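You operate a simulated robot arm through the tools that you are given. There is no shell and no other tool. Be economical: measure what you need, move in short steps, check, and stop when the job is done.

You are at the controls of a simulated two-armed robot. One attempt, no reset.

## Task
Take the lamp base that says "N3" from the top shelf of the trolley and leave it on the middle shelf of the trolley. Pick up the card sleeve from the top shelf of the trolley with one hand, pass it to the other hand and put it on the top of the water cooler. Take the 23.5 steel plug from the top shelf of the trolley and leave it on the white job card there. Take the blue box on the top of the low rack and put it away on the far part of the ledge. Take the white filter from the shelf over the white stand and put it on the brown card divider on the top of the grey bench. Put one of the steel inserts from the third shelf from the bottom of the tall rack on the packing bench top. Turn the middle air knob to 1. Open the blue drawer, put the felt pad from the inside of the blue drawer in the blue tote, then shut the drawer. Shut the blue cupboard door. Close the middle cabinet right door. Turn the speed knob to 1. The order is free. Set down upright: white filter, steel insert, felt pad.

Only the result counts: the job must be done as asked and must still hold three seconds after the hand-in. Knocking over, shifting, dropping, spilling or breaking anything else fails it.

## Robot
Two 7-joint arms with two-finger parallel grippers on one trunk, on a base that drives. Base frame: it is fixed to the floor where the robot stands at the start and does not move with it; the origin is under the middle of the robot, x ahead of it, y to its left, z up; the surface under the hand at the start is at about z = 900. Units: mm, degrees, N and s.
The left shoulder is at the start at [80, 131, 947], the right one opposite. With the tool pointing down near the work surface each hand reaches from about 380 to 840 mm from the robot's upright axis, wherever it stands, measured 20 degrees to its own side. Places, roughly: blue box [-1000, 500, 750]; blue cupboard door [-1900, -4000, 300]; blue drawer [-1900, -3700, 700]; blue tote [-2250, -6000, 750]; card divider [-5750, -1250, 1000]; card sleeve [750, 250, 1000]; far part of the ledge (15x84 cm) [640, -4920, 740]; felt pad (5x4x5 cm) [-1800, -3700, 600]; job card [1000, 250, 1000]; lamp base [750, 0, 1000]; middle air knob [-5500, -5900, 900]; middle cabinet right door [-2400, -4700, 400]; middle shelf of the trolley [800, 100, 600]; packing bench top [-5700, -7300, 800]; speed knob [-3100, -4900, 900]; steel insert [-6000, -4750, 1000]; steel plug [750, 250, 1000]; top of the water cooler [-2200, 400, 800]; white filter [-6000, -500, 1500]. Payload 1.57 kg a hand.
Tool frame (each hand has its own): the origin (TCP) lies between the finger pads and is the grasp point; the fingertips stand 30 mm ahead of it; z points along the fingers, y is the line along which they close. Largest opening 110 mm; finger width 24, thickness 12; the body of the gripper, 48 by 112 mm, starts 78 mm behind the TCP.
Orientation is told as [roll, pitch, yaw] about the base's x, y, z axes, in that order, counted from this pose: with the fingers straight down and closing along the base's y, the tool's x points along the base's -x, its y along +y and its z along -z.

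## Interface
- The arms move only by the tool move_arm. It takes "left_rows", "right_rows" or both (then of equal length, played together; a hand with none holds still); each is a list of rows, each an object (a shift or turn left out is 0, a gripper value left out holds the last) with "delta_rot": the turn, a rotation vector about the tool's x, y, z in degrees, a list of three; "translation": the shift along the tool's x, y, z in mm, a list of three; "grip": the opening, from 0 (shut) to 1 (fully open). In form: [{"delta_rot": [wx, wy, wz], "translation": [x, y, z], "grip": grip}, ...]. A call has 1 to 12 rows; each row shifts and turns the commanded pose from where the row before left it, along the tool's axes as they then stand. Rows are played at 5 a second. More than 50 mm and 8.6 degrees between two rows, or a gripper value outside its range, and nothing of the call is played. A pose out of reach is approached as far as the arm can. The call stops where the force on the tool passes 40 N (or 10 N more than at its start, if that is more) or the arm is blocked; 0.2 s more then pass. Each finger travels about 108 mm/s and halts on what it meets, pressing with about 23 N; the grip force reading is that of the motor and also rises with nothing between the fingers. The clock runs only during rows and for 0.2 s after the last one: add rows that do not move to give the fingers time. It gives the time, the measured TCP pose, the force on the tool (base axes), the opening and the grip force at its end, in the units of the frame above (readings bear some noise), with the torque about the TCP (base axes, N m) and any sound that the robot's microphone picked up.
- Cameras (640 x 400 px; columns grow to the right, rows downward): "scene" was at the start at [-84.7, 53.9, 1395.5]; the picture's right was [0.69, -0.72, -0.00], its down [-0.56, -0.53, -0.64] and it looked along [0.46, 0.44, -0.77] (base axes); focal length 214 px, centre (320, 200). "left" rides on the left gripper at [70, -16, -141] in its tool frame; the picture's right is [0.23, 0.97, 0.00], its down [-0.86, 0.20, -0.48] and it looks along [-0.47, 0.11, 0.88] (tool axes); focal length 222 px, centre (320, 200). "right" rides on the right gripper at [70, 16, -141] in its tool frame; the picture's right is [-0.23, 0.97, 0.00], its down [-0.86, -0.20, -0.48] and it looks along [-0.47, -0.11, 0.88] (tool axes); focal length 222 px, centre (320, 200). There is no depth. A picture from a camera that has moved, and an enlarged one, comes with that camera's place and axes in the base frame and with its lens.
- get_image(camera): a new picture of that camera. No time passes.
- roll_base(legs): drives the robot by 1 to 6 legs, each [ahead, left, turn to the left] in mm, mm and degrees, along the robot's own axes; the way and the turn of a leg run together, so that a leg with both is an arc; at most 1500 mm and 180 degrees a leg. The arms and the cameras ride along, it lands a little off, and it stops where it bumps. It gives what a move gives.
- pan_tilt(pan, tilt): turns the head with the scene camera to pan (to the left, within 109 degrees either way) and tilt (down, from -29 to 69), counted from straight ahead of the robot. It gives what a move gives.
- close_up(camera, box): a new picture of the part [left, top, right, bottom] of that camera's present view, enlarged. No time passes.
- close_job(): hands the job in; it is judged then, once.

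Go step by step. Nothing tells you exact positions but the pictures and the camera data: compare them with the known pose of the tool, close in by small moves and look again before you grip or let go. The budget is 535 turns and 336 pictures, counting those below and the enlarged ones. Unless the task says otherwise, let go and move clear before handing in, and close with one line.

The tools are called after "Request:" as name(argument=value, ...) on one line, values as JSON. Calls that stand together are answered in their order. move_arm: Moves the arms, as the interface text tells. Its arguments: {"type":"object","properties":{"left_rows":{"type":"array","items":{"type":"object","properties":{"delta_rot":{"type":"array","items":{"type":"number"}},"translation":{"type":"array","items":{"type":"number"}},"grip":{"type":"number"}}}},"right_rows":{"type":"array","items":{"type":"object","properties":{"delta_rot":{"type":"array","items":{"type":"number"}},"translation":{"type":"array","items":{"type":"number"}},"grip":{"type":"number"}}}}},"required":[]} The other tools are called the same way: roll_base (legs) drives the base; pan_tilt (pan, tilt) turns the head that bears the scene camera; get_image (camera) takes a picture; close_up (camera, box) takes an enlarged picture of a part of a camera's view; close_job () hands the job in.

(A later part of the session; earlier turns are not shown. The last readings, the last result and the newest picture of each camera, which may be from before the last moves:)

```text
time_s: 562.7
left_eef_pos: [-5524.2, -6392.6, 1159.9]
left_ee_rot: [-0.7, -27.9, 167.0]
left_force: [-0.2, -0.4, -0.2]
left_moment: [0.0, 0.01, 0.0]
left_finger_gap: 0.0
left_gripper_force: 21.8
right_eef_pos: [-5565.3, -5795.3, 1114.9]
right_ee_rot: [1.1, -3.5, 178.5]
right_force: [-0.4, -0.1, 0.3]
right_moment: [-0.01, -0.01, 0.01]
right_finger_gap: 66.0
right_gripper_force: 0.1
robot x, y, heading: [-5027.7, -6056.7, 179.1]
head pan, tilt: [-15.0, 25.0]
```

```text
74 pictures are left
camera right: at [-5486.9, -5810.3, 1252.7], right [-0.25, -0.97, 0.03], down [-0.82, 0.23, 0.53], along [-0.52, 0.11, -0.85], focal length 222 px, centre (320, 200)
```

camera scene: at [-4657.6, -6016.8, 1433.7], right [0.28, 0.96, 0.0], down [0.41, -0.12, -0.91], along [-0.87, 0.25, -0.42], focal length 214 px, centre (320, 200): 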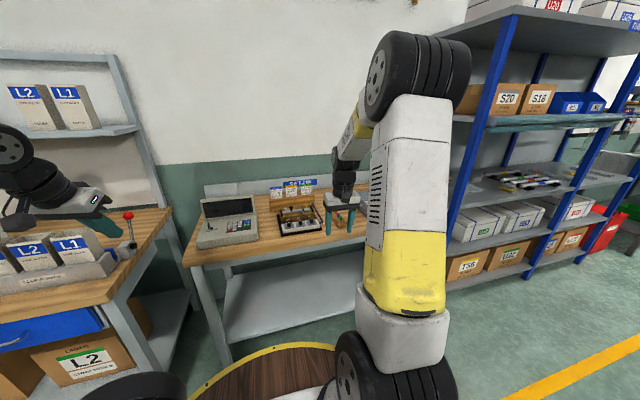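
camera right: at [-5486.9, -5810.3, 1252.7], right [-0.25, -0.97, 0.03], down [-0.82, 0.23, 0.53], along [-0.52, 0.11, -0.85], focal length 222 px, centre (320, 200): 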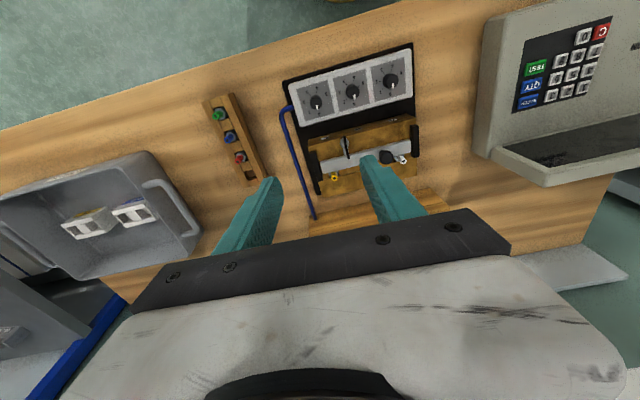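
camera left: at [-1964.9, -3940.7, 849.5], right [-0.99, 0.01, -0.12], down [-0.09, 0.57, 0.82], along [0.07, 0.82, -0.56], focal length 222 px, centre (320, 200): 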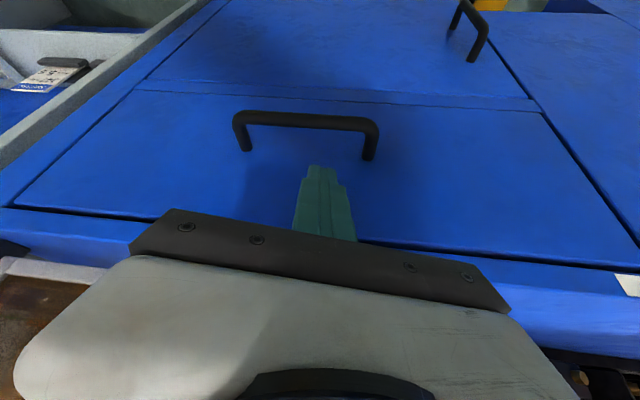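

Request:
close_up(camera="right", box=[280, 40, 430, 140])

```text
4.00 times, centred on (355, 90) of right
camera zoom: at [-5486.9, -5810.3, 1252.7], right [-0.25, -0.97, 0.03], down [-0.82, 0.23, 0.53], along [-0.52, 0.11, -0.85], focal length 888 px, centre (180, 640)
```

zoom: 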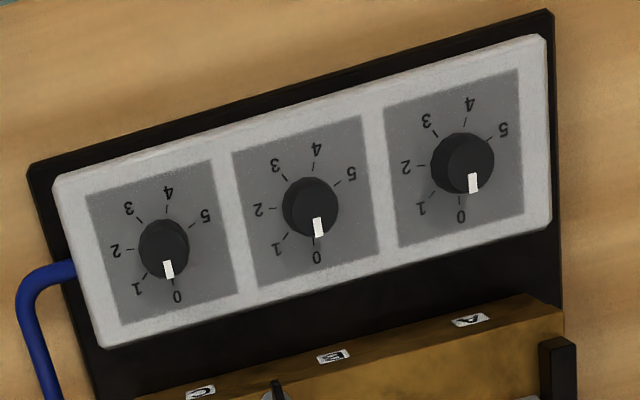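

The middle air knob points at 0; 1 is about 48° clockwise. I bring the right hand above it.

Request:
move_arm(right_rows=[{"delta_rot": [0, -7.5, 0], "grip": 0.4}, {"delta_rot": [0, -7.5, 0]}, {"translation": [12, 20.7, 37]}, {"translation": [16, 20.7, 37]}, {"translation": [20, 20.7, 33]}, {"translation": [0, 0, 0]}])

Request:
get_image(camera="right")

```text
time_s: 564.1
left_eef_pos: [-5523.8, -6393.5, 1158.4]
left_ee_rot: [-0.7, -27.6, 167.0]
left_force: [0.5, -0.9, -0.7]
left_moment: [0.01, 0.02, -0.01]
left_finger_gap: 0.0
left_gripper_force: 21.0
right_eef_pos: [-5555.0, -5857.3, 1001.3]
right_ee_rot: [1.3, -18.5, 178.1]
right_force: [0.0, 0.0, -0.6]
right_moment: [0.0, -0.01, 0.0]
right_finger_gap: 44.1
right_gripper_force: 0.0
robot x, y, heading: [-5031.3, -6059.1, 179.4]
head pan, tilt: [-15.0, 25.0]
```

```text
72 pictures are left
camera right: at [-5444.5, -5874.9, 1112.9], right [-0.24, -0.97, 0.09], down [-0.65, 0.23, 0.72], along [-0.72, 0.11, -0.69], focal length 222 px, centre (320, 200)
```

right: 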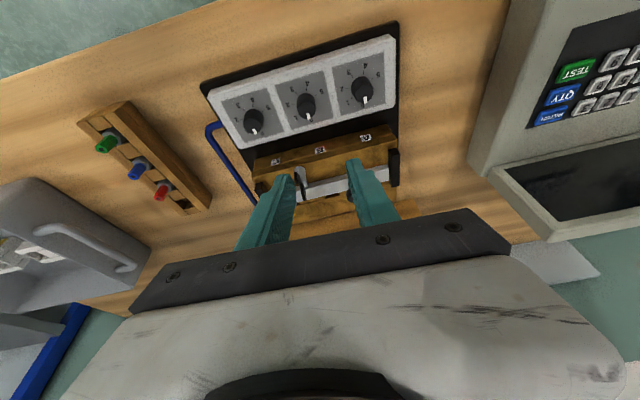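

Request:
move_arm(right_rows=[{"delta_rot": [0, 6.2, 0]}, {"delta_rot": [0, 6.2, 0]}, {"delta_rot": [0, 6.2, 0]}, {"translation": [20, 1, 20]}, {"translation": [0, 0, 35]}, {"translation": [0, 0, 0]}])

Request:
close_up(camera="right", box=[210, 80, 430, 240])

```text
time_s: 565.5
left_eef_pos: [-5524.4, -6392.5, 1159.5]
left_ee_rot: [-0.7, -27.8, 167.0]
left_force: [-0.1, 0.4, 0.3]
left_moment: [0.0, 0.01, 0.0]
left_finger_gap: 0.0
left_gripper_force: 21.1
right_eef_pos: [-5534.5, -5859.3, 947.2]
right_ee_rot: [1.1, 0.1, 178.5]
right_force: [-0.6, 0.0, -0.5]
right_moment: [0.03, -0.02, 0.03]
right_finger_gap: 44.1
right_gripper_force: 0.1
robot x, y, heading: [-5026.0, -6052.7, 179.1]
head pan, tilt: [-15.0, 25.0]
```

```text
2.50 times, centred on (320, 160) of right
camera zoom: at [-5464.3, -5874.3, 1088.4], right [-0.25, -0.97, 0.02], down [-0.85, 0.23, 0.47], along [-0.46, 0.1, -0.88], focal length 555 px, centre (320, 300)
```

zoom: 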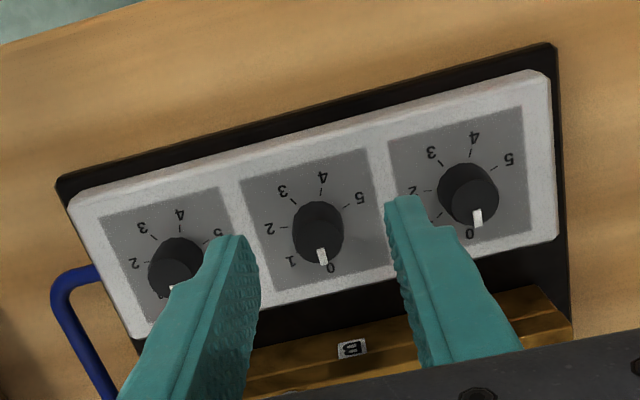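

Request:
move_arm(right_rows=[{"translation": [0, 0, 0], "grip": 0.31}, {"translation": [0, 0, 15]}, {"translation": [0, 0, 10]}, {"translation": [0, 0, 5]}, {"translation": [0, 0, 0]}])

Request:
close_up(camera="right", box=[210, 80, 430, 240])

```text
time_s: 566.5
left_eef_pos: [-5522.3, -6392.1, 1160.0]
left_ee_rot: [-0.7, -27.8, 166.9]
left_force: [0.1, -0.7, -0.1]
left_moment: [0.0, 0.0, -0.02]
left_finger_gap: 0.2
left_gripper_force: 21.0
right_eef_pos: [-5533.5, -5860.3, 920.3]
right_ee_rot: [1.1, -0.1, 178.5]
right_force: [8.3, 0.4, 17.6]
right_moment: [0.45, -0.28, -0.21]
right_finger_gap: 33.2
right_gripper_force: 0.2
robot x, y, heading: [-5030.1, -6055.5, 179.0]
head pan, tilt: [-15.0, 25.0]
stopped in row 5 (right hand): the force on the tool passed its limit at 50 N (the readings are from after the stop); the commanded pose is now the measured one
```

```text
2.50 times, centred on (320, 160) of right
camera zoom: at [-5464.5, -5876.4, 1061.8], right [-0.25, -0.97, 0.02], down [-0.85, 0.23, 0.48], along [-0.46, 0.1, -0.88], focal length 555 px, centre (320, 300)
```

zoom: 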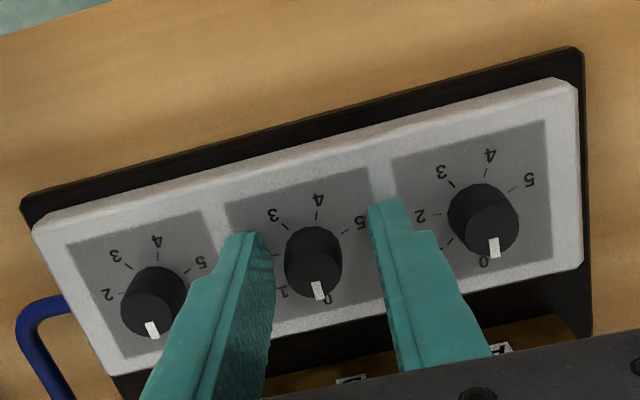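

Request:
move_arm(right_rows=[{"translation": [0, 0, -3]}, {"grip": 0.05}, {"grip": 0.05}, {"grip": 0.05}, {"delta_rot": [0, 0, 8]}, {"delta_rot": [0, 0, 8]}, {"delta_rot": [0, 0, 8]}, {"delta_rot": [0, 0, 8]}, {"delta_rot": [0, 0, 8]}, {"delta_rot": [0, 0, 8]}, {"translation": [0, 0, 0]}])

Request:
close_up(camera="right", box=[210, 80, 430, 240])

```text
time_s: 568.9
left_eef_pos: [-5522.7, -6392.8, 1158.7]
left_ee_rot: [-0.6, -27.8, 167.0]
left_force: [-0.7, 0.2, -0.1]
left_moment: [-0.03, 0.01, 0.01]
left_finger_gap: 0.2
left_gripper_force: 21.0
right_eef_pos: [-5535.6, -5860.5, 922.1]
right_ee_rot: [0.8, 0.8, 130.4]
right_force: [6.9, 19.8, 8.6]
right_moment: [1.03, 0.15, -0.08]
right_finger_gap: 18.1
right_gripper_force: 32.6
robot x, y, heading: [-5027.5, -6054.0, 179.6]
head pan, tilt: [-15.0, 25.0]
```

```text
2.50 times, centred on (320, 160) of right
camera zoom: at [-5501.1, -5921.6, 1064.7], right [-0.89, -0.46, 0.01], down [-0.4, 0.79, 0.46], along [-0.22, 0.41, -0.89], focal length 555 px, centre (320, 300)
```

zoom: 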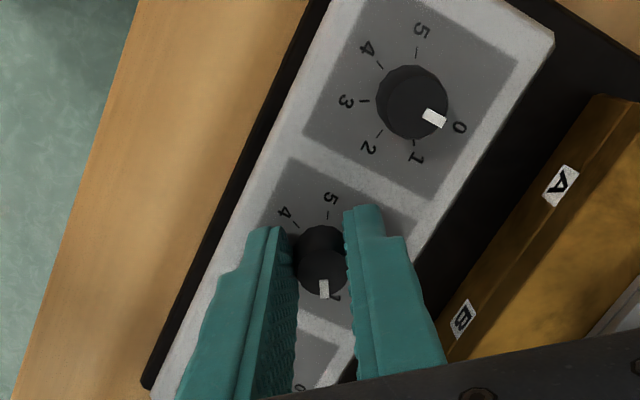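

Request:
move_arm(right_rows=[{"grip": 0.3}, {"grip": 0.3}, {"translation": [0, 0, -30]}, {"translation": [0, 0, -40]}, {"translation": [0, 0, -40]}, {"translation": [0, 0, 0]}])

Request:
close_up(camera="right", box=[240, 60, 400, 200])

```text
time_s: 570.3
left_eef_pos: [-5523.1, -6392.3, 1159.8]
left_ee_rot: [-0.8, -27.8, 167.0]
left_force: [0.2, -0.6, -0.9]
left_moment: [-0.01, 0.0, 0.02]
left_finger_gap: 0.2
left_gripper_force: 21.1
right_eef_pos: [-5534.4, -5858.7, 1032.7]
right_ee_rot: [0.7, 0.8, 130.6]
right_force: [0.1, -0.2, -0.6]
right_moment: [0.05, -0.02, 0.01]
right_finger_gap: 33.2
right_gripper_force: 0.1
robot x, y, heading: [-5028.6, -6054.6, 179.2]
head pan, tilt: [-15.0, 25.0]
```

```text
2.86 times, centred on (320, 130) of right
camera zoom: at [-5501.2, -5919.9, 1174.0], right [-0.89, -0.46, 0.01], down [-0.4, 0.79, 0.46], along [-0.22, 0.41, -0.89], focal length 635 px, centre (320, 400)
```

zoom: 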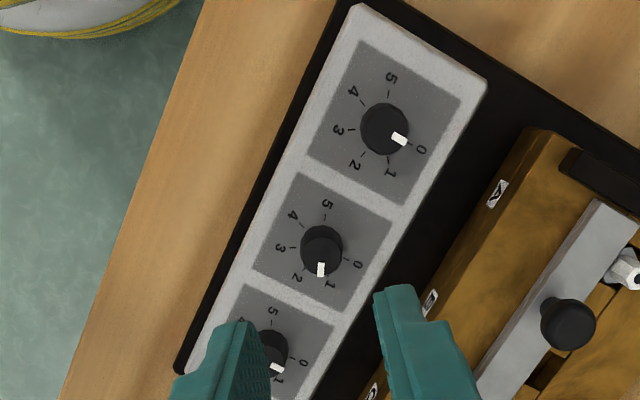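

Request:
close_up(camera="right", box=[295, 65, 350, 105])

```text
10.00 times, centred on (322, 85) of right
camera zoom: at [-5501.2, -5919.9, 1174.0], right [-0.89, -0.46, 0.01], down [-0.4, 0.79, 0.46], along [-0.22, 0.41, -0.89], focal length 2221 px, centre (295, 1350)
```

zoom: 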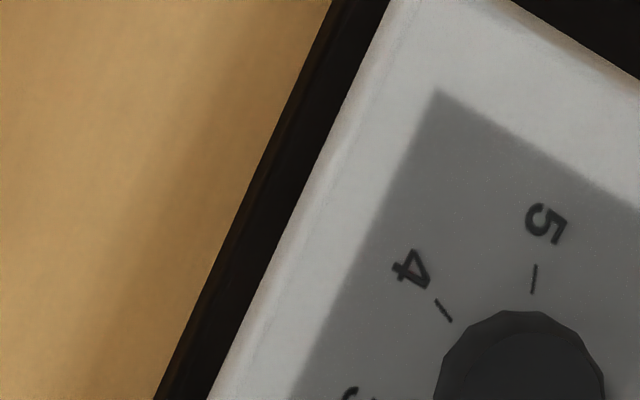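

Request:
close_up(camera="right", box=[296, 130, 346, 166])

```text
11.11 times, centred on (321, 148) of right
camera zoom: at [-5501.2, -5919.9, 1174.0], right [-0.89, -0.46, 0.01], down [-0.4, 0.79, 0.46], along [-0.22, 0.41, -0.89], focal length 2468 px, centre (309, 778)
```

zoom: 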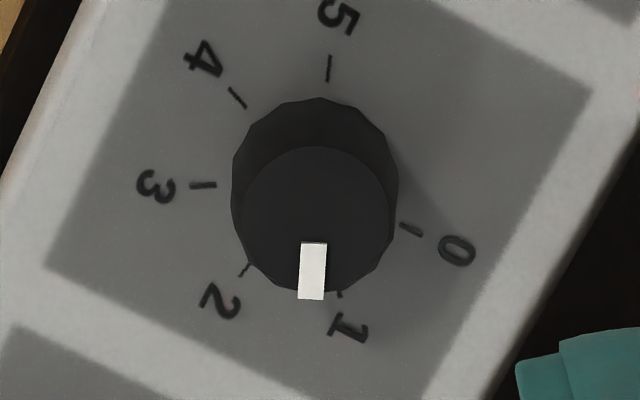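

The pointer overshot 1 by about 16°. I go down again to correct it.

Request:
move_arm(right_rows=[{"translation": [0, 0, 40]}, {"translation": [0, 0, 40]}, {"translation": [0, 0, 28]}, {"translation": [0, 0, 0]}, {"grip": 0.05}, {"grip": 0.05}, {"grip": 0.05}])

Request:
close_up(camera="right", box=[280, 140, 360, 200])

```text
time_s: 571.9
left_eef_pos: [-5523.0, -6392.2, 1159.4]
left_ee_rot: [-0.8, -27.8, 167.1]
left_force: [0.9, 0.0, -0.2]
left_moment: [0.02, 0.03, 0.02]
left_finger_gap: 0.0
left_gripper_force: 22.0
right_eef_pos: [-5535.5, -5860.0, 924.8]
right_ee_rot: [0.6, 0.9, 130.6]
right_force: [3.8, 3.5, -5.9]
right_moment: [0.23, 0.01, -0.02]
right_finger_gap: 18.8
right_gripper_force: 32.2
robot x, y, heading: [-5029.1, -6054.3, 179.3]
head pan, tilt: [-15.0, 25.0]
```

```text
6.67 times, centred on (320, 170) of right
camera zoom: at [-5501.8, -5921.1, 1066.9], right [-0.89, -0.46, 0.01], down [-0.4, 0.79, 0.46], along [-0.22, 0.41, -0.89], focal length 1481 px, centre (320, 400)
```

zoom: 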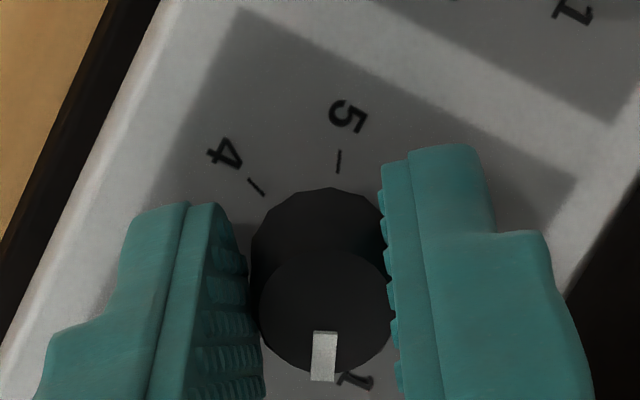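

Request:
move_arm(right_rows=[{"delta_rot": [0, 0, -7.5]}, {"delta_rot": [0, 0, -7.5]}, {"translation": [0, 0, 0]}, {"grip": 0.3}, {"grip": 0.3}, {"translation": [0, 0, -30]}, {"translation": [0, 0, -40]}, {"translation": [0, 0, -40]}, {"translation": [0, 0, 0]}])

Request:
close_up(camera="right", box=[296, 130, 346, 166])

```text
time_s: 573.9
left_eef_pos: [-5523.0, -6392.4, 1159.1]
left_ee_rot: [-0.7, -27.8, 167.1]
left_force: [-0.3, 0.2, 1.0]
left_moment: [0.02, 0.01, 0.01]
left_finger_gap: 0.0
left_gripper_force: 21.8
right_eef_pos: [-5535.0, -5860.8, 1037.3]
right_ee_rot: [1.0, 0.6, 145.6]
right_force: [-0.4, 0.4, 0.2]
right_moment: [0.01, -0.03, -0.01]
right_finger_gap: 33.1
right_gripper_force: 0.0
robot x, y, heading: [-5024.0, -6054.4, 179.3]
head pan, tilt: [-15.0, 25.0]
```

```text
11.11 times, centred on (321, 148) of right
camera zoom: at [-5486.3, -5911.1, 1178.2], right [-0.74, -0.67, 0.01], down [-0.59, 0.66, 0.47], along [-0.32, 0.34, -0.88], focal length 2468 px, centre (309, 778)
```

zoom: 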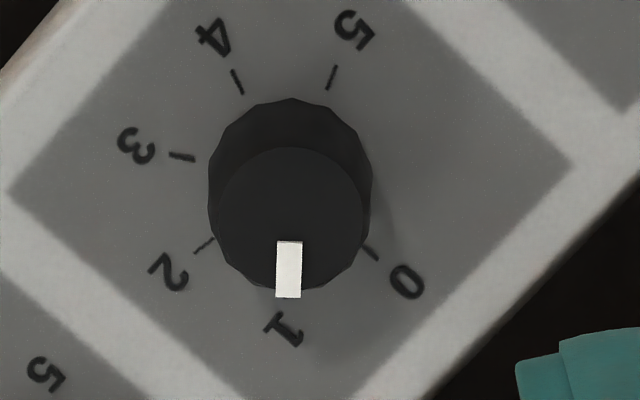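

The middle air knob now points at 1. I retract and go on to the tall rack for a steel insert.

Request:
move_arm(right_rows=[{"translation": [0, 0, -40]}, {"translation": [30, 0, -30]}, {"delta_rot": [0, 0, -8.3]}, {"delta_rot": [0, 0, -8.3]}, {"delta_rot": [0, 0, -8.3]}, {"delta_rot": [0, 0, -8.3]}, {"translation": [0, 0, 0]}])

Request:
roll_base(legs=[[-330, 0, 0], [0, -1150, 0]])

Request:
pan_tilt(pan=5, tilt=20)

Request:
get_image(camera="scene")

```text
time_s: 575.5
left_eef_pos: [-5523.1, -6393.7, 1158.6]
left_ee_rot: [-0.7, -27.7, 167.0]
left_force: [-0.2, -0.1, -0.5]
left_moment: [0.01, -0.01, 0.0]
left_finger_gap: 0.0
left_gripper_force: 21.5
right_eef_pos: [-5510.4, -5873.4, 1103.8]
right_ee_rot: [1.1, 0.0, 178.7]
right_force: [0.8, -0.8, 0.0]
right_moment: [0.01, 0.02, 0.01]
right_finger_gap: 33.1
right_gripper_force: 0.1
robot x, y, heading: [-5027.8, -6054.7, 179.2]
head pan, tilt: [-15.0, 25.0]
```

```text
time_s: 583.2
left_eef_pos: [-5187.5, -5242.2, 1160.1]
left_ee_rot: [-0.8, -27.8, 168.0]
left_force: [0.2, 0.5, 0.0]
left_moment: [-0.01, 0.02, 0.01]
left_finger_gap: 0.0
left_gripper_force: 21.7
right_eef_pos: [-5183.8, -4723.5, 1105.1]
right_ee_rot: [1.1, -0.1, 179.8]
right_force: [-0.1, 0.1, 0.3]
right_moment: [0.01, -0.02, 0.0]
right_finger_gap: 33.0
right_gripper_force: 0.1
robot x, y, heading: [-4700.1, -4897.7, -179.7]
head pan, tilt: [-15.0, 25.0]
```

```text
time_s: 584.0
left_eef_pos: [-5186.9, -5241.5, 1159.3]
left_ee_rot: [-0.7, -27.9, 168.0]
left_force: [0.1, 0.5, 0.5]
left_moment: [0.01, -0.01, 0.03]
left_finger_gap: 0.1
left_gripper_force: 21.2
right_eef_pos: [-5183.3, -4723.0, 1105.4]
right_ee_rot: [1.0, 0.0, 179.8]
right_force: [1.0, 0.4, 1.1]
right_moment: [0.04, 0.04, -0.01]
right_finger_gap: 33.2
right_gripper_force: 0.1
robot x, y, heading: [-4696.0, -4896.3, -179.8]
head pan, tilt: [5.0, 20.0]
```

```text
63 pictures are left
camera scene: at [-4650.7, -4902.5, 1441.7], right [-0.09, 1.0, 0.0], down [0.34, 0.03, -0.94], along [-0.94, -0.09, -0.34], focal length 214 px, centre (320, 200)
```

scene: 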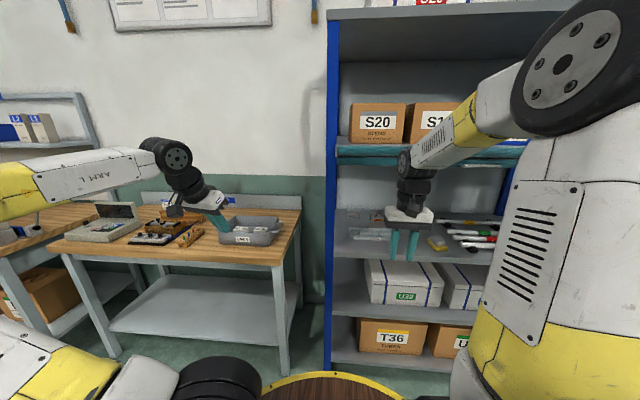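

Request:
close_up(camera="scene", box=[330, 190, 530, 290])

```text
3.20 times, centred on (430, 240) of scene
camera zoom: at [-4650.7, -4902.5, 1441.7], right [-0.09, 1.0, 0.0], down [0.34, 0.03, -0.94], along [-0.94, -0.09, -0.34], focal length 686 px, centre (-32, 72)
```

zoom: 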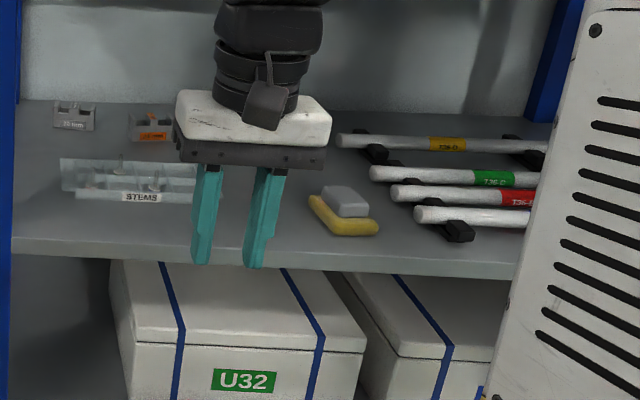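

Two small steel inserts stand at the back of the third shelf (y≈-4800 and -4690). The left hand suits this; I set it to a flat tilt and lower height, then drive up to the rack.

Request:
move_arm(left_rows=[{"delta_rot": [0, -7.5, 0], "grip": 0.8}, {"delta_rot": [0, -7.5, 0]}, {"delta_rot": [0, -7.5, 0]}, {"delta_rot": [0, -7.5, 0]}, {"delta_rot": [0, -7, 0]}, {"translation": [36.2, 0, 16.9]}, {"translation": [36.2, 0, 16.9]}, {"translation": [36.2, 0, 16.9]}, {"translation": [36.2, 0, 16.9]}, {"translation": [0, 0, 0]}])

Request:
roll_base(legs=[[0, -370, 0], [220, 0, 0]])

Request:
get_image(camera="left")

```text
time_s: 586.2
left_eef_pos: [-5185.6, -5241.2, 997.1]
left_ee_rot: [-1.5, -64.7, 169.0]
left_force: [0.7, 1.1, -0.5]
left_moment: [-0.04, -0.01, 0.02]
left_finger_gap: 88.0
left_gripper_force: 0.1
right_eef_pos: [-5183.1, -4723.0, 1104.2]
right_ee_rot: [1.1, -0.2, 179.8]
right_force: [0.1, 0.0, -0.7]
right_moment: [0.01, -0.02, 0.0]
right_finger_gap: 33.2
right_gripper_force: 0.1
robot x, y, heading: [-4698.1, -4894.4, -179.7]
head pan, tilt: [5.0, 20.0]
```

```text
time_s: 590.0
left_eef_pos: [-5410.0, -4857.3, 998.5]
left_ee_rot: [-1.3, -64.6, 167.5]
left_force: [-0.7, -0.3, -0.7]
left_moment: [0.0, 0.04, 0.02]
left_finger_gap: 87.9
left_gripper_force: 0.0
right_eef_pos: [-5389.7, -4340.4, 1102.6]
right_ee_rot: [1.0, 0.8, 178.6]
right_force: [0.0, -0.3, 0.1]
right_moment: [0.02, 0.01, 0.0]
right_finger_gap: 33.2
right_gripper_force: 0.1
robot x, y, heading: [-4918.0, -4526.2, 178.9]
head pan, tilt: [5.0, 20.0]
stopped in leg 2: the robot was blocked; the commanded pose is now the measured one
```

```text
61 pictures are left
camera left: at [-5251.6, -4878.6, 996.2], right [-0.14, -0.97, -0.22], down [0.02, -0.22, 0.98], along [-0.99, 0.13, 0.05], focal length 222 px, centre (320, 200)
```

left: 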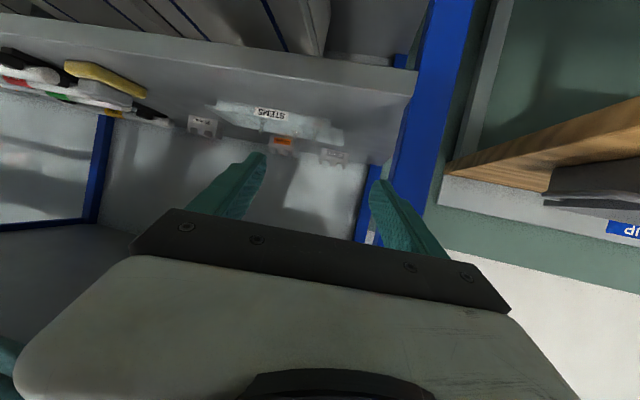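

Request:
pan_tilt(pan=0, tilt=60)

Request:
get_image(camera="scene")

```text
time_s: 591.1
left_eef_pos: [-5409.1, -4858.3, 999.1]
left_ee_rot: [-1.3, -65.0, 167.7]
left_force: [-0.3, -0.6, -0.2]
left_moment: [-0.03, 0.03, 0.02]
left_finger_gap: 87.9
left_gripper_force: 0.1
right_eef_pos: [-5389.2, -4340.5, 1103.1]
right_ee_rot: [1.1, 0.7, 178.6]
right_force: [0.0, 0.1, 0.5]
right_moment: [0.01, -0.02, 0.01]
right_finger_gap: 32.9
right_gripper_force: 0.1
robot x, y, heading: [-4916.7, -4525.2, 178.9]
head pan, tilt: [0.0, 60.0]
```

```text
60 pictures are left
camera scene: at [-4840.5, -4524.0, 1383.5], right [0.02, 1.0, 0.0], down [0.86, -0.02, -0.5], along [-0.5, 0.01, -0.86], focal length 214 px, centre (320, 200)
```

scene: 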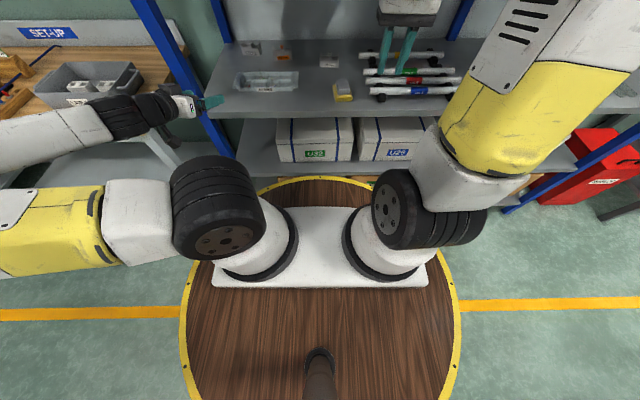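

The left finger touched the rack's front post. I back off, shift north, tuck the right hand back, and enter again higher.

Request:
roll_base(legs=[[-60, 0, 0], [0, -75, 1]])

Request:
move_arm(left_rows=[{"delta_rot": [0, 7, 0]}, {"delta_rot": [0, 7, 0]}, {"delta_rot": [-6, 0, -5.5]}, {"delta_rot": [-3, 0, -2.7]}, {}, {}], right_rows=[{"translation": [36, -28, 0]}, {"translation": [36, -28, 0]}, {"translation": [36, -28, 0]}, {"translation": [36, -28, 0]}, {"translation": [36, -28, 0]}, {}])

```text
time_s: 592.7
left_eef_pos: [-5346.6, -4791.7, 998.3]
left_ee_rot: [-1.4, -64.7, 168.5]
left_force: [0.3, 0.2, -0.7]
left_moment: [0.0, 0.01, -0.01]
left_finger_gap: 88.0
left_gripper_force: 0.0
right_eef_pos: [-5335.4, -4274.0, 1102.4]
right_ee_rot: [1.1, 0.7, 179.6]
right_force: [0.0, 0.9, 0.5]
right_moment: [0.04, -0.02, -0.02]
right_finger_gap: 33.0
right_gripper_force: 0.1
robot x, y, heading: [-4855.7, -4448.3, 179.9]
head pan, tilt: [0.0, 60.0]
```

```text
time_s: 594.1
left_eef_pos: [-5346.8, -4789.7, 997.0]
left_ee_rot: [-2.0, -50.6, -179.1]
left_force: [0.1, -0.8, -0.1]
left_moment: [-0.02, -0.05, -0.01]
left_finger_gap: 87.9
left_gripper_force: 0.1
right_eef_pos: [-5154.2, -4135.5, 1105.0]
right_ee_rot: [1.1, 0.7, 179.5]
right_force: [-0.4, 0.0, -1.3]
right_moment: [0.01, -0.02, 0.0]
right_finger_gap: 33.0
right_gripper_force: 0.2
robot x, y, heading: [-4855.1, -4446.1, 179.9]
head pan, tilt: [0.0, 60.0]
```

Request:
roll_base(legs=[[225, 0, 0]])

Request:
move_arm(left_rows=[{"translation": [-31, 0, 38]}, {"translation": [-31, 0, 38]}, {"translation": [-31, 0, 38]}, {"translation": [0, 0, 0]}])

Request:
get_image(camera="left")

```text
time_s: 595.8
left_eef_pos: [-5573.5, -4786.6, 997.7]
left_ee_rot: [-1.9, -50.6, -179.5]
left_force: [1.3, -0.7, 0.3]
left_moment: [-0.01, 0.0, 0.0]
left_finger_gap: 87.8
left_gripper_force: 0.1
right_eef_pos: [-5375.2, -4133.4, 1105.9]
right_ee_rot: [1.1, 0.7, 179.2]
right_force: [-0.5, 0.2, 0.5]
right_moment: [0.0, -0.01, 0.04]
right_finger_gap: 33.0
right_gripper_force: 0.1
robot x, y, heading: [-5081.4, -4448.4, 179.5]
head pan, tilt: [0.0, 60.0]
```

```text
time_s: 596.8
left_eef_pos: [-5722.4, -4783.9, 995.3]
left_ee_rot: [-2.0, -50.6, -179.4]
left_force: [1.1, -1.2, 0.7]
left_moment: [0.01, -0.01, -0.02]
left_finger_gap: 88.1
left_gripper_force: 0.0
right_eef_pos: [-5375.5, -4133.2, 1105.1]
right_ee_rot: [1.1, 0.7, 179.2]
right_force: [-0.2, -0.2, 0.3]
right_moment: [-0.01, -0.01, -0.02]
right_finger_gap: 32.9
right_gripper_force: 0.0
robot x, y, heading: [-5080.1, -4453.4, 179.5]
head pan, tilt: [0.0, 60.0]
```

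```text
59 pictures are left
camera left: at [-5567.4, -4770.9, 1031.6], right [0.13, -0.97, -0.2], down [-0.18, -0.22, 0.96], along [-0.98, -0.09, -0.2], focal length 222 px, centre (320, 200)
```

left: 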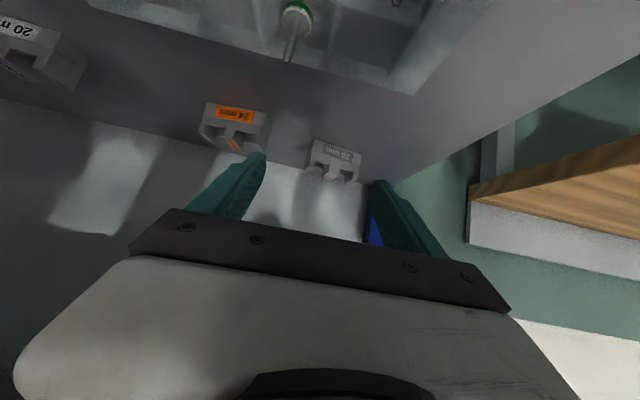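

Request:
close_up(camera="left", box=[280, 110, 400, 200])

```text
4.44 times, centred on (340, 155) of left
camera zoom: at [-5567.4, -4770.9, 1031.6], right [0.13, -0.97, -0.2], down [-0.18, -0.22, 0.96], along [-0.98, -0.09, -0.2], focal length 987 px, centre (231, 400)
```

zoom: 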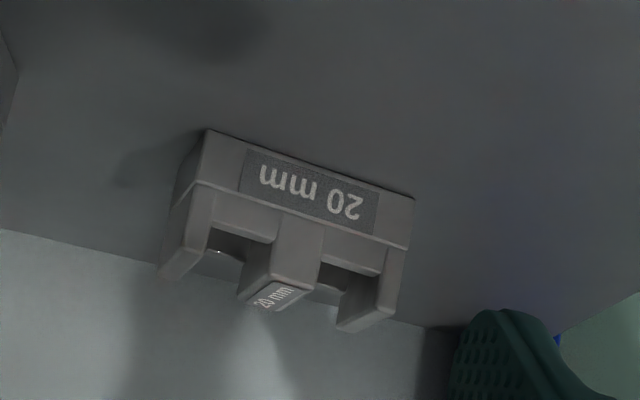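

The nearest insert (20 mm) is an E-shaped block about 66 mm wide and 20 mm tall at about (-5865,-4803) on shelf z≈899. I steepen the tool and go above it.

Request:
move_arm(left_rows=[{"delta_rot": [0, 7, 0]}, {"delta_rot": [0, 7, 0]}, {"delta_rot": [0, 7, 0]}, {"delta_rot": [2.5, 0, 4.3]}, {"translation": [-37.2, 6.7, 22]}, {"translation": [-37.2, 6.7, 22]}, {"translation": [-37.2, 6.7, 22]}, {"translation": [0, 0, 0]}])

Request:
get_image(camera="left")

```text
time_s: 598.1
left_eef_pos: [-5664.6, -4828.0, 932.8]
left_ee_rot: [-5.5, -26.6, 176.5]
left_force: [0.4, 1.8, 1.3]
left_moment: [-0.24, -0.03, 0.09]
left_finger_gap: 87.9
left_gripper_force: 0.0
left hand out of reach, approached as far as the arm can: row 2, 3
right_eef_pos: [-5395.7, -4206.0, 1104.4]
right_ee_rot: [1.1, 0.7, -174.8]
right_force: [1.5, 1.9, 0.7]
right_moment: [-0.21, 0.07, 0.01]
right_finger_gap: 33.3
right_gripper_force: 0.2
robot x, y, heading: [-5074.7, -4492.5, -174.3]
head pan, tilt: [0.0, 60.0]
stopped in row 6 (left hand): the arm was blocked; the commanded pose is now the measured one
```

```text
57 pictures are left
camera left: at [-5537.5, -4831.9, 1029.4], right [0.1, -0.98, -0.18], down [-0.57, -0.21, 0.79], along [-0.81, 0.03, -0.58], focal length 222 px, centre (320, 200)
```

left: 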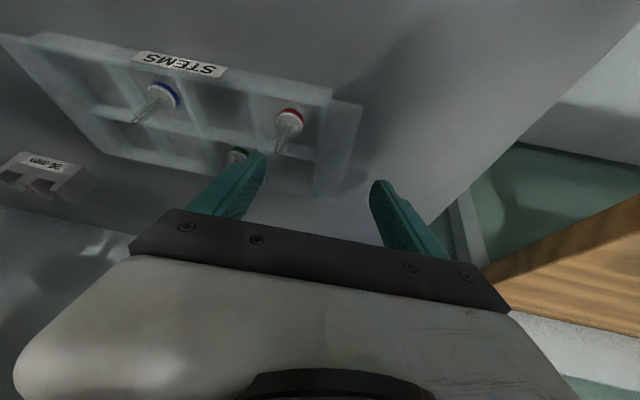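

The forearm hit something (probably the shelf above) and the base was pushed slightly. I flatten the tool again and lift carefully.

Request:
move_arm(left_rows=[{"delta_rot": [0, -6, 0]}, {"delta_rot": [0, -6, 0]}, {"translation": [-12, 0, -15]}, {"delta_rot": [0, -6, 0]}, {"translation": [-14, 0, -14]}, {"translation": [-14, 0, -14]}, {"translation": [0, 0, 0]}])

Request:
get_image(camera="left")

```text
time_s: 599.7
left_eef_pos: [-5671.2, -4826.3, 993.2]
left_ee_rot: [-6.4, -45.0, 178.0]
left_force: [0.3, -0.1, -0.9]
left_moment: [0.0, 0.0, -0.01]
left_finger_gap: 87.7
left_gripper_force: 0.1
right_eef_pos: [-5396.8, -4205.4, 1105.0]
right_ee_rot: [1.1, 0.9, -174.9]
right_force: [-0.7, 0.2, 0.5]
right_moment: [-0.01, 0.03, 0.04]
right_finger_gap: 33.1
right_gripper_force: 0.0
robot x, y, heading: [-5071.0, -4488.1, -174.9]
head pan, tilt: [0.0, 60.0]
```

```text
56 pictures are left
camera left: at [-5520.6, -4831.0, 1045.7], right [0.05, -0.97, -0.24], down [-0.29, -0.24, 0.92], along [-0.95, 0.03, -0.3], focal length 222 px, centre (320, 200)
```

left: 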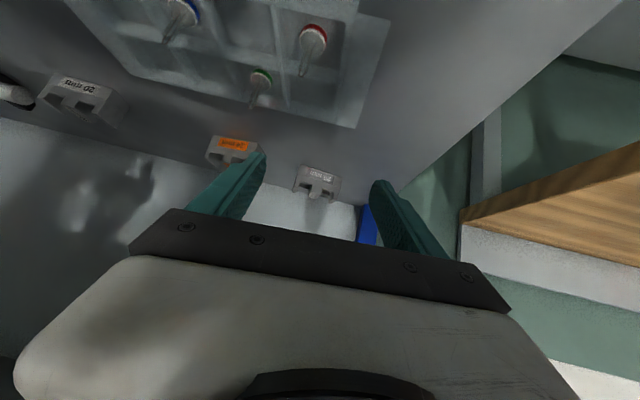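

The tray and stems are undisturbed. I square the base up again and correct the tool's roll and yaw.

Request:
roll_base(legs=[[0, 0, -5]])

Request:
move_arm(left_rows=[{"delta_rot": [0, 0, 6.4]}, {"delta_rot": [-3.9, 0, -3.9]}, {"delta_rot": [-3.9, 0, -3.9]}, {"delta_rot": [0, -5, 0]}, {"translation": [0, 0, 0]}])

Request:
get_image(camera="left")

```text
time_s: 600.6
left_eef_pos: [-5699.7, -4771.6, 992.8]
left_ee_rot: [-6.6, -45.0, 173.0]
left_force: [0.4, -1.5, 0.9]
left_moment: [0.01, 0.01, 0.0]
left_finger_gap: 88.0
left_gripper_force: 0.0
right_eef_pos: [-5371.4, -4177.6, 1103.8]
right_ee_rot: [1.2, 0.8, -180.0]
right_force: [1.0, 0.1, -0.3]
right_moment: [-0.02, 0.02, -0.01]
right_finger_gap: 32.6
right_gripper_force: 0.0
robot x, y, heading: [-5070.5, -4488.7, -179.6]
head pan, tilt: [0.0, 60.0]
```

```text
time_s: 601.8
left_eef_pos: [-5687.3, -4789.3, 994.4]
left_ee_rot: [-0.2, -50.3, 175.0]
left_force: [0.4, -0.5, 0.5]
left_moment: [0.03, 0.01, -0.03]
left_finger_gap: 88.5
left_gripper_force: 0.1
left hand out of reach, approached as far as the arm can: row 3
right_eef_pos: [-5370.8, -4176.9, 1104.8]
right_ee_rot: [1.1, 0.7, -180.0]
right_force: [0.0, 0.4, 0.3]
right_moment: [0.01, 0.03, -0.01]
right_finger_gap: 32.9
right_gripper_force: 0.0
robot x, y, heading: [-5074.2, -4483.8, -179.6]
head pan, tilt: [0.0, 60.0]
```

```text
55 pictures are left
camera left: at [-5531.1, -4787.2, 1030.4], right [0.06, -0.98, -0.18], down [-0.19, -0.18, 0.96], along [-0.98, -0.02, -0.2], focal length 222 px, centre (320, 200)
```

left: 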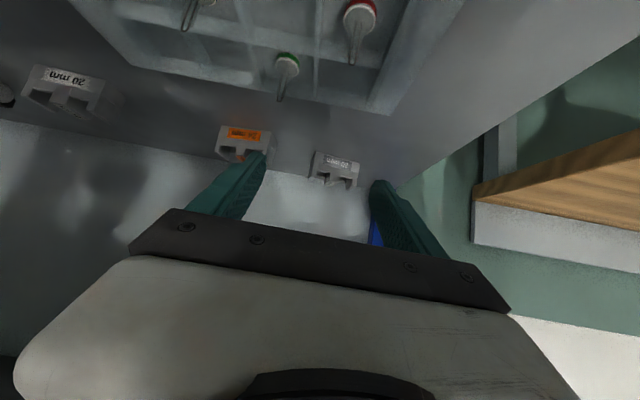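

Request:
move_arm(left_rows=[{"translation": [-18.4, 7.2, 35.4]}, {"translation": [-18.4, 7.2, 35.4]}, {"translation": [-18.4, 7.2, 35.4]}, {"translation": [-12, 4, 22]}, {"translation": [0, 0, 0]}])

Request:
get_image(camera="left")

```text
time_s: 603.2
left_eef_pos: [-5803.1, -4828.8, 962.4]
left_ee_rot: [0.3, -50.1, 176.8]
left_force: [-0.6, 0.4, -0.5]
left_moment: [0.01, 0.01, 0.01]
left_finger_gap: 88.0
left_gripper_force: 0.0
right_eef_pos: [-5364.8, -4184.6, 1104.9]
right_ee_rot: [1.2, 0.6, -178.2]
right_force: [0.8, -0.9, 0.6]
right_moment: [0.0, 0.08, 0.02]
right_finger_gap: 32.6
right_gripper_force: 0.0
robot x, y, heading: [-5056.6, -4489.2, -177.9]
head pan, tilt: [0.0, 60.0]
stopped in row 5 (left hand): the arm was blocked; the commanded pose is now the measured one
```

```text
54 pictures are left
camera left: at [-5647.3, -4819.8, 998.9], right [0.09, -0.98, -0.17], down [-0.19, -0.19, 0.96], along [-0.98, -0.06, -0.2], focal length 222 px, centre (320, 200)
```

left: 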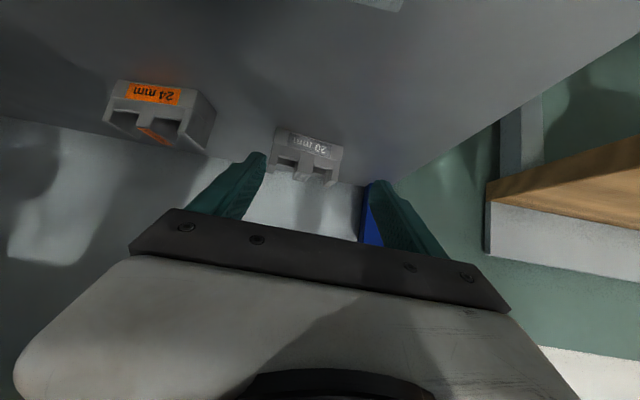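

The left elbow is fouling the rack's corner post. The orange-labelled 24 mm insert further north serves as well, so I withdraw and shift the base north.

Request:
move_arm(left_rows=[{"translation": [-23, 0, -19]}, {"translation": [30.8, 0, -36.8]}, {"translation": [30.8, 0, -36.8]}, {"translation": [30.8, 0, -36.8]}, {"translation": [30.8, 0, -36.8]}, {"translation": [30.8, 0, -36.8]}, {"translation": [30.8, 0, -36.8]}, {"translation": [0, 0, 0]}])

Request:
roll_base(legs=[[-100, 0, -2.3], [0, -190, 0]])

Request:
get_image(camera="left")

```text
time_s: 605.0
left_eef_pos: [-5521.9, -4842.8, 988.1]
left_ee_rot: [0.0, -49.9, 176.8]
left_force: [-0.1, -0.5, -0.4]
left_moment: [-0.01, 0.01, 0.04]
left_finger_gap: 87.9
left_gripper_force: 0.0
right_eef_pos: [-5369.8, -4185.1, 1104.5]
right_ee_rot: [1.1, 1.0, -178.5]
right_force: [0.5, -0.8, -0.2]
right_moment: [0.0, -0.05, 0.01]
right_finger_gap: 33.0
right_gripper_force: 0.0
robot x, y, heading: [-5064.2, -4487.1, -178.1]
head pan, tilt: [0.0, 60.0]
```

```text
time_s: 607.3
left_eef_pos: [-5434.7, -4638.1, 987.9]
left_ee_rot: [0.0, -50.0, 174.7]
left_force: [-0.3, 0.4, 0.4]
left_moment: [0.02, 0.01, -0.02]
left_finger_gap: 88.0
left_gripper_force: 0.1
right_eef_pos: [-5258.8, -3985.3, 1106.6]
right_ee_rot: [1.1, 1.0, 179.4]
right_force: [-0.6, 0.2, 0.0]
right_moment: [-0.04, 0.01, 0.0]
right_finger_gap: 33.0
right_gripper_force: 0.0
robot x, y, heading: [-4958.3, -4300.1, 180.0]
head pan, tilt: [0.0, 60.0]
```

```text
53 pictures are left
camera left: at [-5279.2, -4635.3, 1026.2], right [0.06, -0.98, -0.17], down [-0.2, -0.18, 0.96], along [-0.98, -0.02, -0.21], focal length 222 px, centre (320, 200)
```

left: 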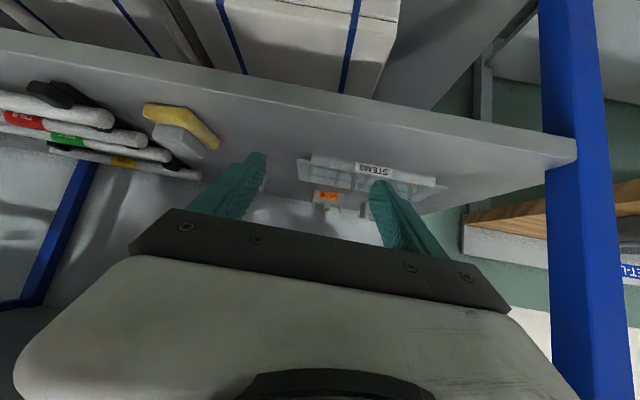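

Request:
move_arm(left_rows=[{"translation": [-23, 0, -19.5]}, {"translation": [0, 0, 0]}])

Request:
roll_base(legs=[[125, 0, 0]])

Request:
move_arm(left_rows=[{"translation": [-30.8, 5, 36.8]}, {"translation": [-30.8, 5, 36.8]}, {"translation": [-30.8, 5, 36.8]}, {"translation": [-30.8, 5, 36.8]}, {"translation": [0, 0, 0]}])

Request:
get_image(camera="left")

```text
time_s: 607.9
left_eef_pos: [-5437.1, -4638.5, 1016.9]
left_ee_rot: [0.1, -49.9, 174.7]
left_force: [0.0, 0.0, 0.3]
left_moment: [-0.01, 0.02, -0.02]
left_finger_gap: 87.8
left_gripper_force: 0.0
right_eef_pos: [-5257.4, -3985.3, 1104.1]
right_ee_rot: [1.1, 1.0, 179.3]
right_force: [-0.1, 0.6, 0.5]
right_moment: [-0.04, 0.0, 0.0]
right_finger_gap: 32.8
right_gripper_force: 0.1
robot x, y, heading: [-4959.3, -4295.4, 179.7]
head pan, tilt: [0.0, 60.0]
```

```text
time_s: 609.2
left_eef_pos: [-5563.8, -4638.8, 1017.9]
left_ee_rot: [-0.1, -50.0, 174.8]
left_force: [0.2, 0.2, -0.2]
left_moment: [0.01, 0.01, -0.02]
left_finger_gap: 87.8
left_gripper_force: 0.0
right_eef_pos: [-5385.7, -3985.6, 1104.4]
right_ee_rot: [1.0, 1.0, 179.4]
right_force: [0.8, 0.4, 0.2]
right_moment: [0.01, -0.03, 0.03]
right_finger_gap: 33.0
right_gripper_force: 0.0
robot x, y, heading: [-5084.7, -4295.2, 179.9]
head pan, tilt: [0.0, 60.0]
```

```text
time_s: 610.6
left_eef_pos: [-5721.3, -4653.2, 993.5]
left_ee_rot: [-1.8, -47.3, 176.8]
left_force: [0.3, 0.6, 0.3]
left_moment: [-0.04, -0.04, 0.05]
left_finger_gap: 88.0
left_gripper_force: 0.0
right_eef_pos: [-5386.7, -3999.0, 1104.6]
right_ee_rot: [1.1, 1.0, -179.1]
right_force: [1.5, 0.3, 0.4]
right_moment: [-0.07, 0.12, 0.01]
right_finger_gap: 32.9
right_gripper_force: 0.1
robot x, y, heading: [-5076.9, -4302.5, -178.7]
head pan, tilt: [0.0, 60.0]
stopped in row 5 (left hand): the arm was blocked; the commanded pose is now the measured one
```

```text
52 pictures are left
camera left: at [-5568.2, -4650.0, 1038.4], right [0.08, -0.98, -0.19], down [-0.25, -0.2, 0.95], along [-0.97, -0.03, -0.26], focal length 222 px, centre (320, 200)
```

left: 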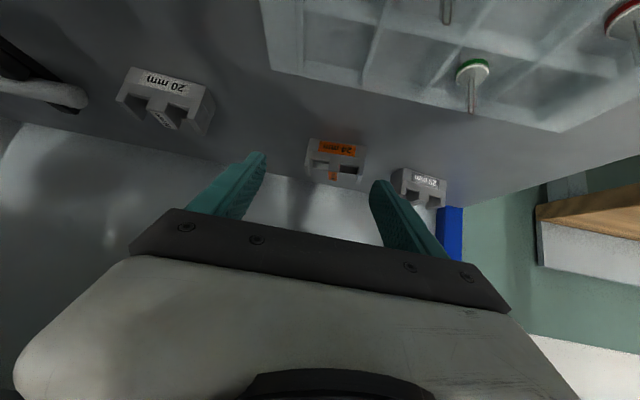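

The elbow probably hits the front edge of the shelf above. I back the base off so that the arm reaches in straighter and lower.

Request:
roll_base(legs=[[-120, 0, -1.3]])

Request:
move_arm(left_rows=[{"delta_rot": [0, -6, 0]}, {"delta_rot": [0, -6, 0]}, {"translation": [-25, 4, 40]}, {"translation": [-25, 4, 40]}, {"translation": [-25, 4, 40]}, {"translation": [0, 0, 0]}])

Request:
get_image(camera="left")

```text
time_s: 611.8
left_eef_pos: [-5618.6, -4635.0, 998.0]
left_ee_rot: [-1.3, -47.8, 174.8]
left_force: [-0.9, 0.2, -0.2]
left_moment: [-0.03, -0.04, 0.0]
left_finger_gap: 88.0
left_gripper_force: 0.0
right_eef_pos: [-5263.5, -3989.9, 1103.8]
right_ee_rot: [1.1, 1.0, 179.6]
right_force: [0.1, 0.2, 0.4]
right_moment: [0.01, 0.03, 0.0]
right_finger_gap: 33.1
right_gripper_force: 0.1
robot x, y, heading: [-4957.9, -4303.8, 179.8]
head pan, tilt: [0.0, 60.0]
```

```text
time_s: 613.2
left_eef_pos: [-5761.4, -4629.0, 1001.3]
left_ee_rot: [-1.7, -59.9, 175.3]
left_force: [0.3, -0.8, -0.1]
left_moment: [0.03, 0.0, -0.01]
left_finger_gap: 88.0
left_gripper_force: 0.1
right_eef_pos: [-5263.3, -3991.2, 1103.6]
right_ee_rot: [1.1, 1.1, 179.5]
right_force: [-0.4, -0.4, 0.3]
right_moment: [0.03, 0.0, -0.02]
right_finger_gap: 33.0
right_gripper_force: 0.1
robot x, y, heading: [-4963.7, -4301.6, 179.7]
head pan, tilt: [0.0, 60.0]
```

```text
51 pictures are left
camera left: at [-5601.7, -4631.0, 1013.0], right [0.01, -0.98, -0.21], down [-0.04, -0.21, 0.98], along [-1.0, 0.0, -0.04], focal length 222 px, centre (320, 200)
```

left: 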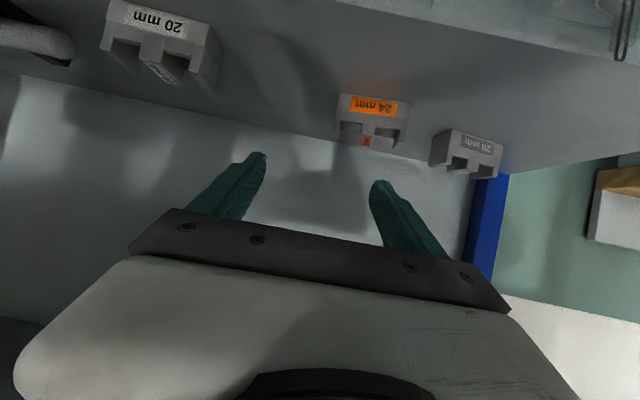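

Request:
move_arm(left_rows=[{"delta_rot": [-4.55, 0, -2.6]}, {"delta_rot": [-4.55, 0, -2.6]}, {"translation": [10.3, 14.2, 33.1]}, {"translation": [10.3, 14.2, 33.1]}, {"translation": [0, 0, 0]}])

Request:
get_image(camera="left")

```text
time_s: 614.4
left_eef_pos: [-5803.4, -4662.7, 950.0]
left_ee_rot: [-1.5, -59.6, -174.4]
left_force: [0.0, -0.6, -0.4]
left_moment: [0.02, -0.03, 0.0]
left_finger_gap: 88.1
left_gripper_force: 0.1
right_eef_pos: [-5262.8, -3989.7, 1103.7]
right_ee_rot: [1.0, 1.1, 179.6]
right_force: [-0.5, 0.5, 0.4]
right_moment: [-0.05, 0.0, 0.05]
right_finger_gap: 33.0
right_gripper_force: 0.0
robot x, y, heading: [-4960.6, -4304.3, 179.9]
head pan, tilt: [0.0, 60.0]
```

```text
50 pictures are left
camera left: at [-5645.7, -4633.9, 962.2], right [0.19, -0.96, -0.21], down [0.0, -0.21, 0.98], along [-0.98, -0.18, -0.04], focal length 222 px, centre (320, 200)
```

left: 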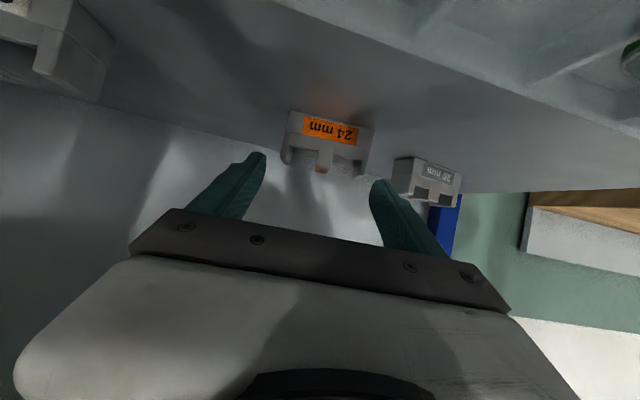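

Request:
move_arm(left_rows=[{"translation": [8.6, -3, 8]}, {"translation": [8, 0, 8]}, {"translation": [0, 0, 0]}])

Request:
get_image(camera="left")

```text
time_s: 615.2
left_eef_pos: [-5809.4, -4657.7, 927.8]
left_ee_rot: [-1.6, -59.5, -174.3]
left_force: [-0.2, 0.1, -0.3]
left_moment: [0.0, 0.03, -0.04]
left_finger_gap: 87.9
left_gripper_force: 0.0
right_eef_pos: [-5262.7, -3991.7, 1104.4]
right_ee_rot: [1.1, 1.1, 179.6]
right_force: [-0.4, 0.5, -0.2]
right_moment: [0.02, 0.02, -0.02]
right_finger_gap: 33.0
right_gripper_force: 0.0
robot x, y, heading: [-4961.8, -4303.9, 179.9]
head pan, tilt: [0.0, 60.0]
```

```text
49 pictures are left
camera left: at [-5652.3, -4630.7, 940.0], right [0.19, -0.96, -0.21], down [0.0, -0.21, 0.98], along [-0.98, -0.18, -0.04], focal length 222 px, centre (320, 200)
```

left: 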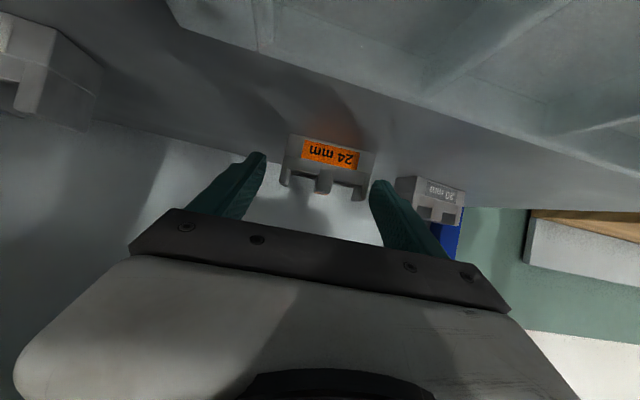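

Request:
move_arm(left_rows=[{"translation": [5.6, -1, 3]}, {"translation": [0, 0, 0]}, {"grip": 0.3}, {"grip": 0.3}, {"grip": 0.3}, {"grip": 0.3}])

Request:
get_image(camera="left")

```text
time_s: 616.6
left_eef_pos: [-5809.7, -4658.8, 922.6]
left_ee_rot: [-1.5, -59.5, -174.4]
left_force: [0.5, -0.5, -0.7]
left_moment: [0.02, -0.02, -0.01]
left_finger_gap: 32.9
left_gripper_force: 0.1
right_eef_pos: [-5264.2, -3990.3, 1103.8]
right_ee_rot: [1.1, 1.1, 179.5]
right_force: [0.0, 0.2, 0.6]
right_moment: [0.02, 0.02, 0.02]
right_finger_gap: 33.0
right_gripper_force: 0.1
robot x, y, heading: [-4957.6, -4302.6, 179.8]
head pan, tilt: [0.0, 60.0]
```

```text
48 pictures are left
camera left: at [-5652.5, -4630.2, 934.6], right [0.19, -0.96, -0.21], down [0.0, -0.21, 0.98], along [-0.98, -0.18, -0.04], focal length 222 px, centre (320, 200)
```

left: 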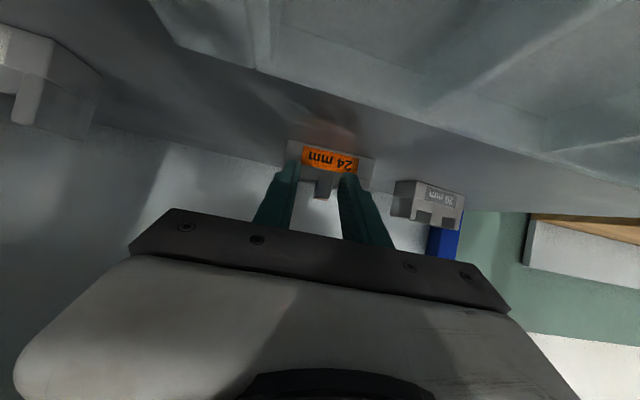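

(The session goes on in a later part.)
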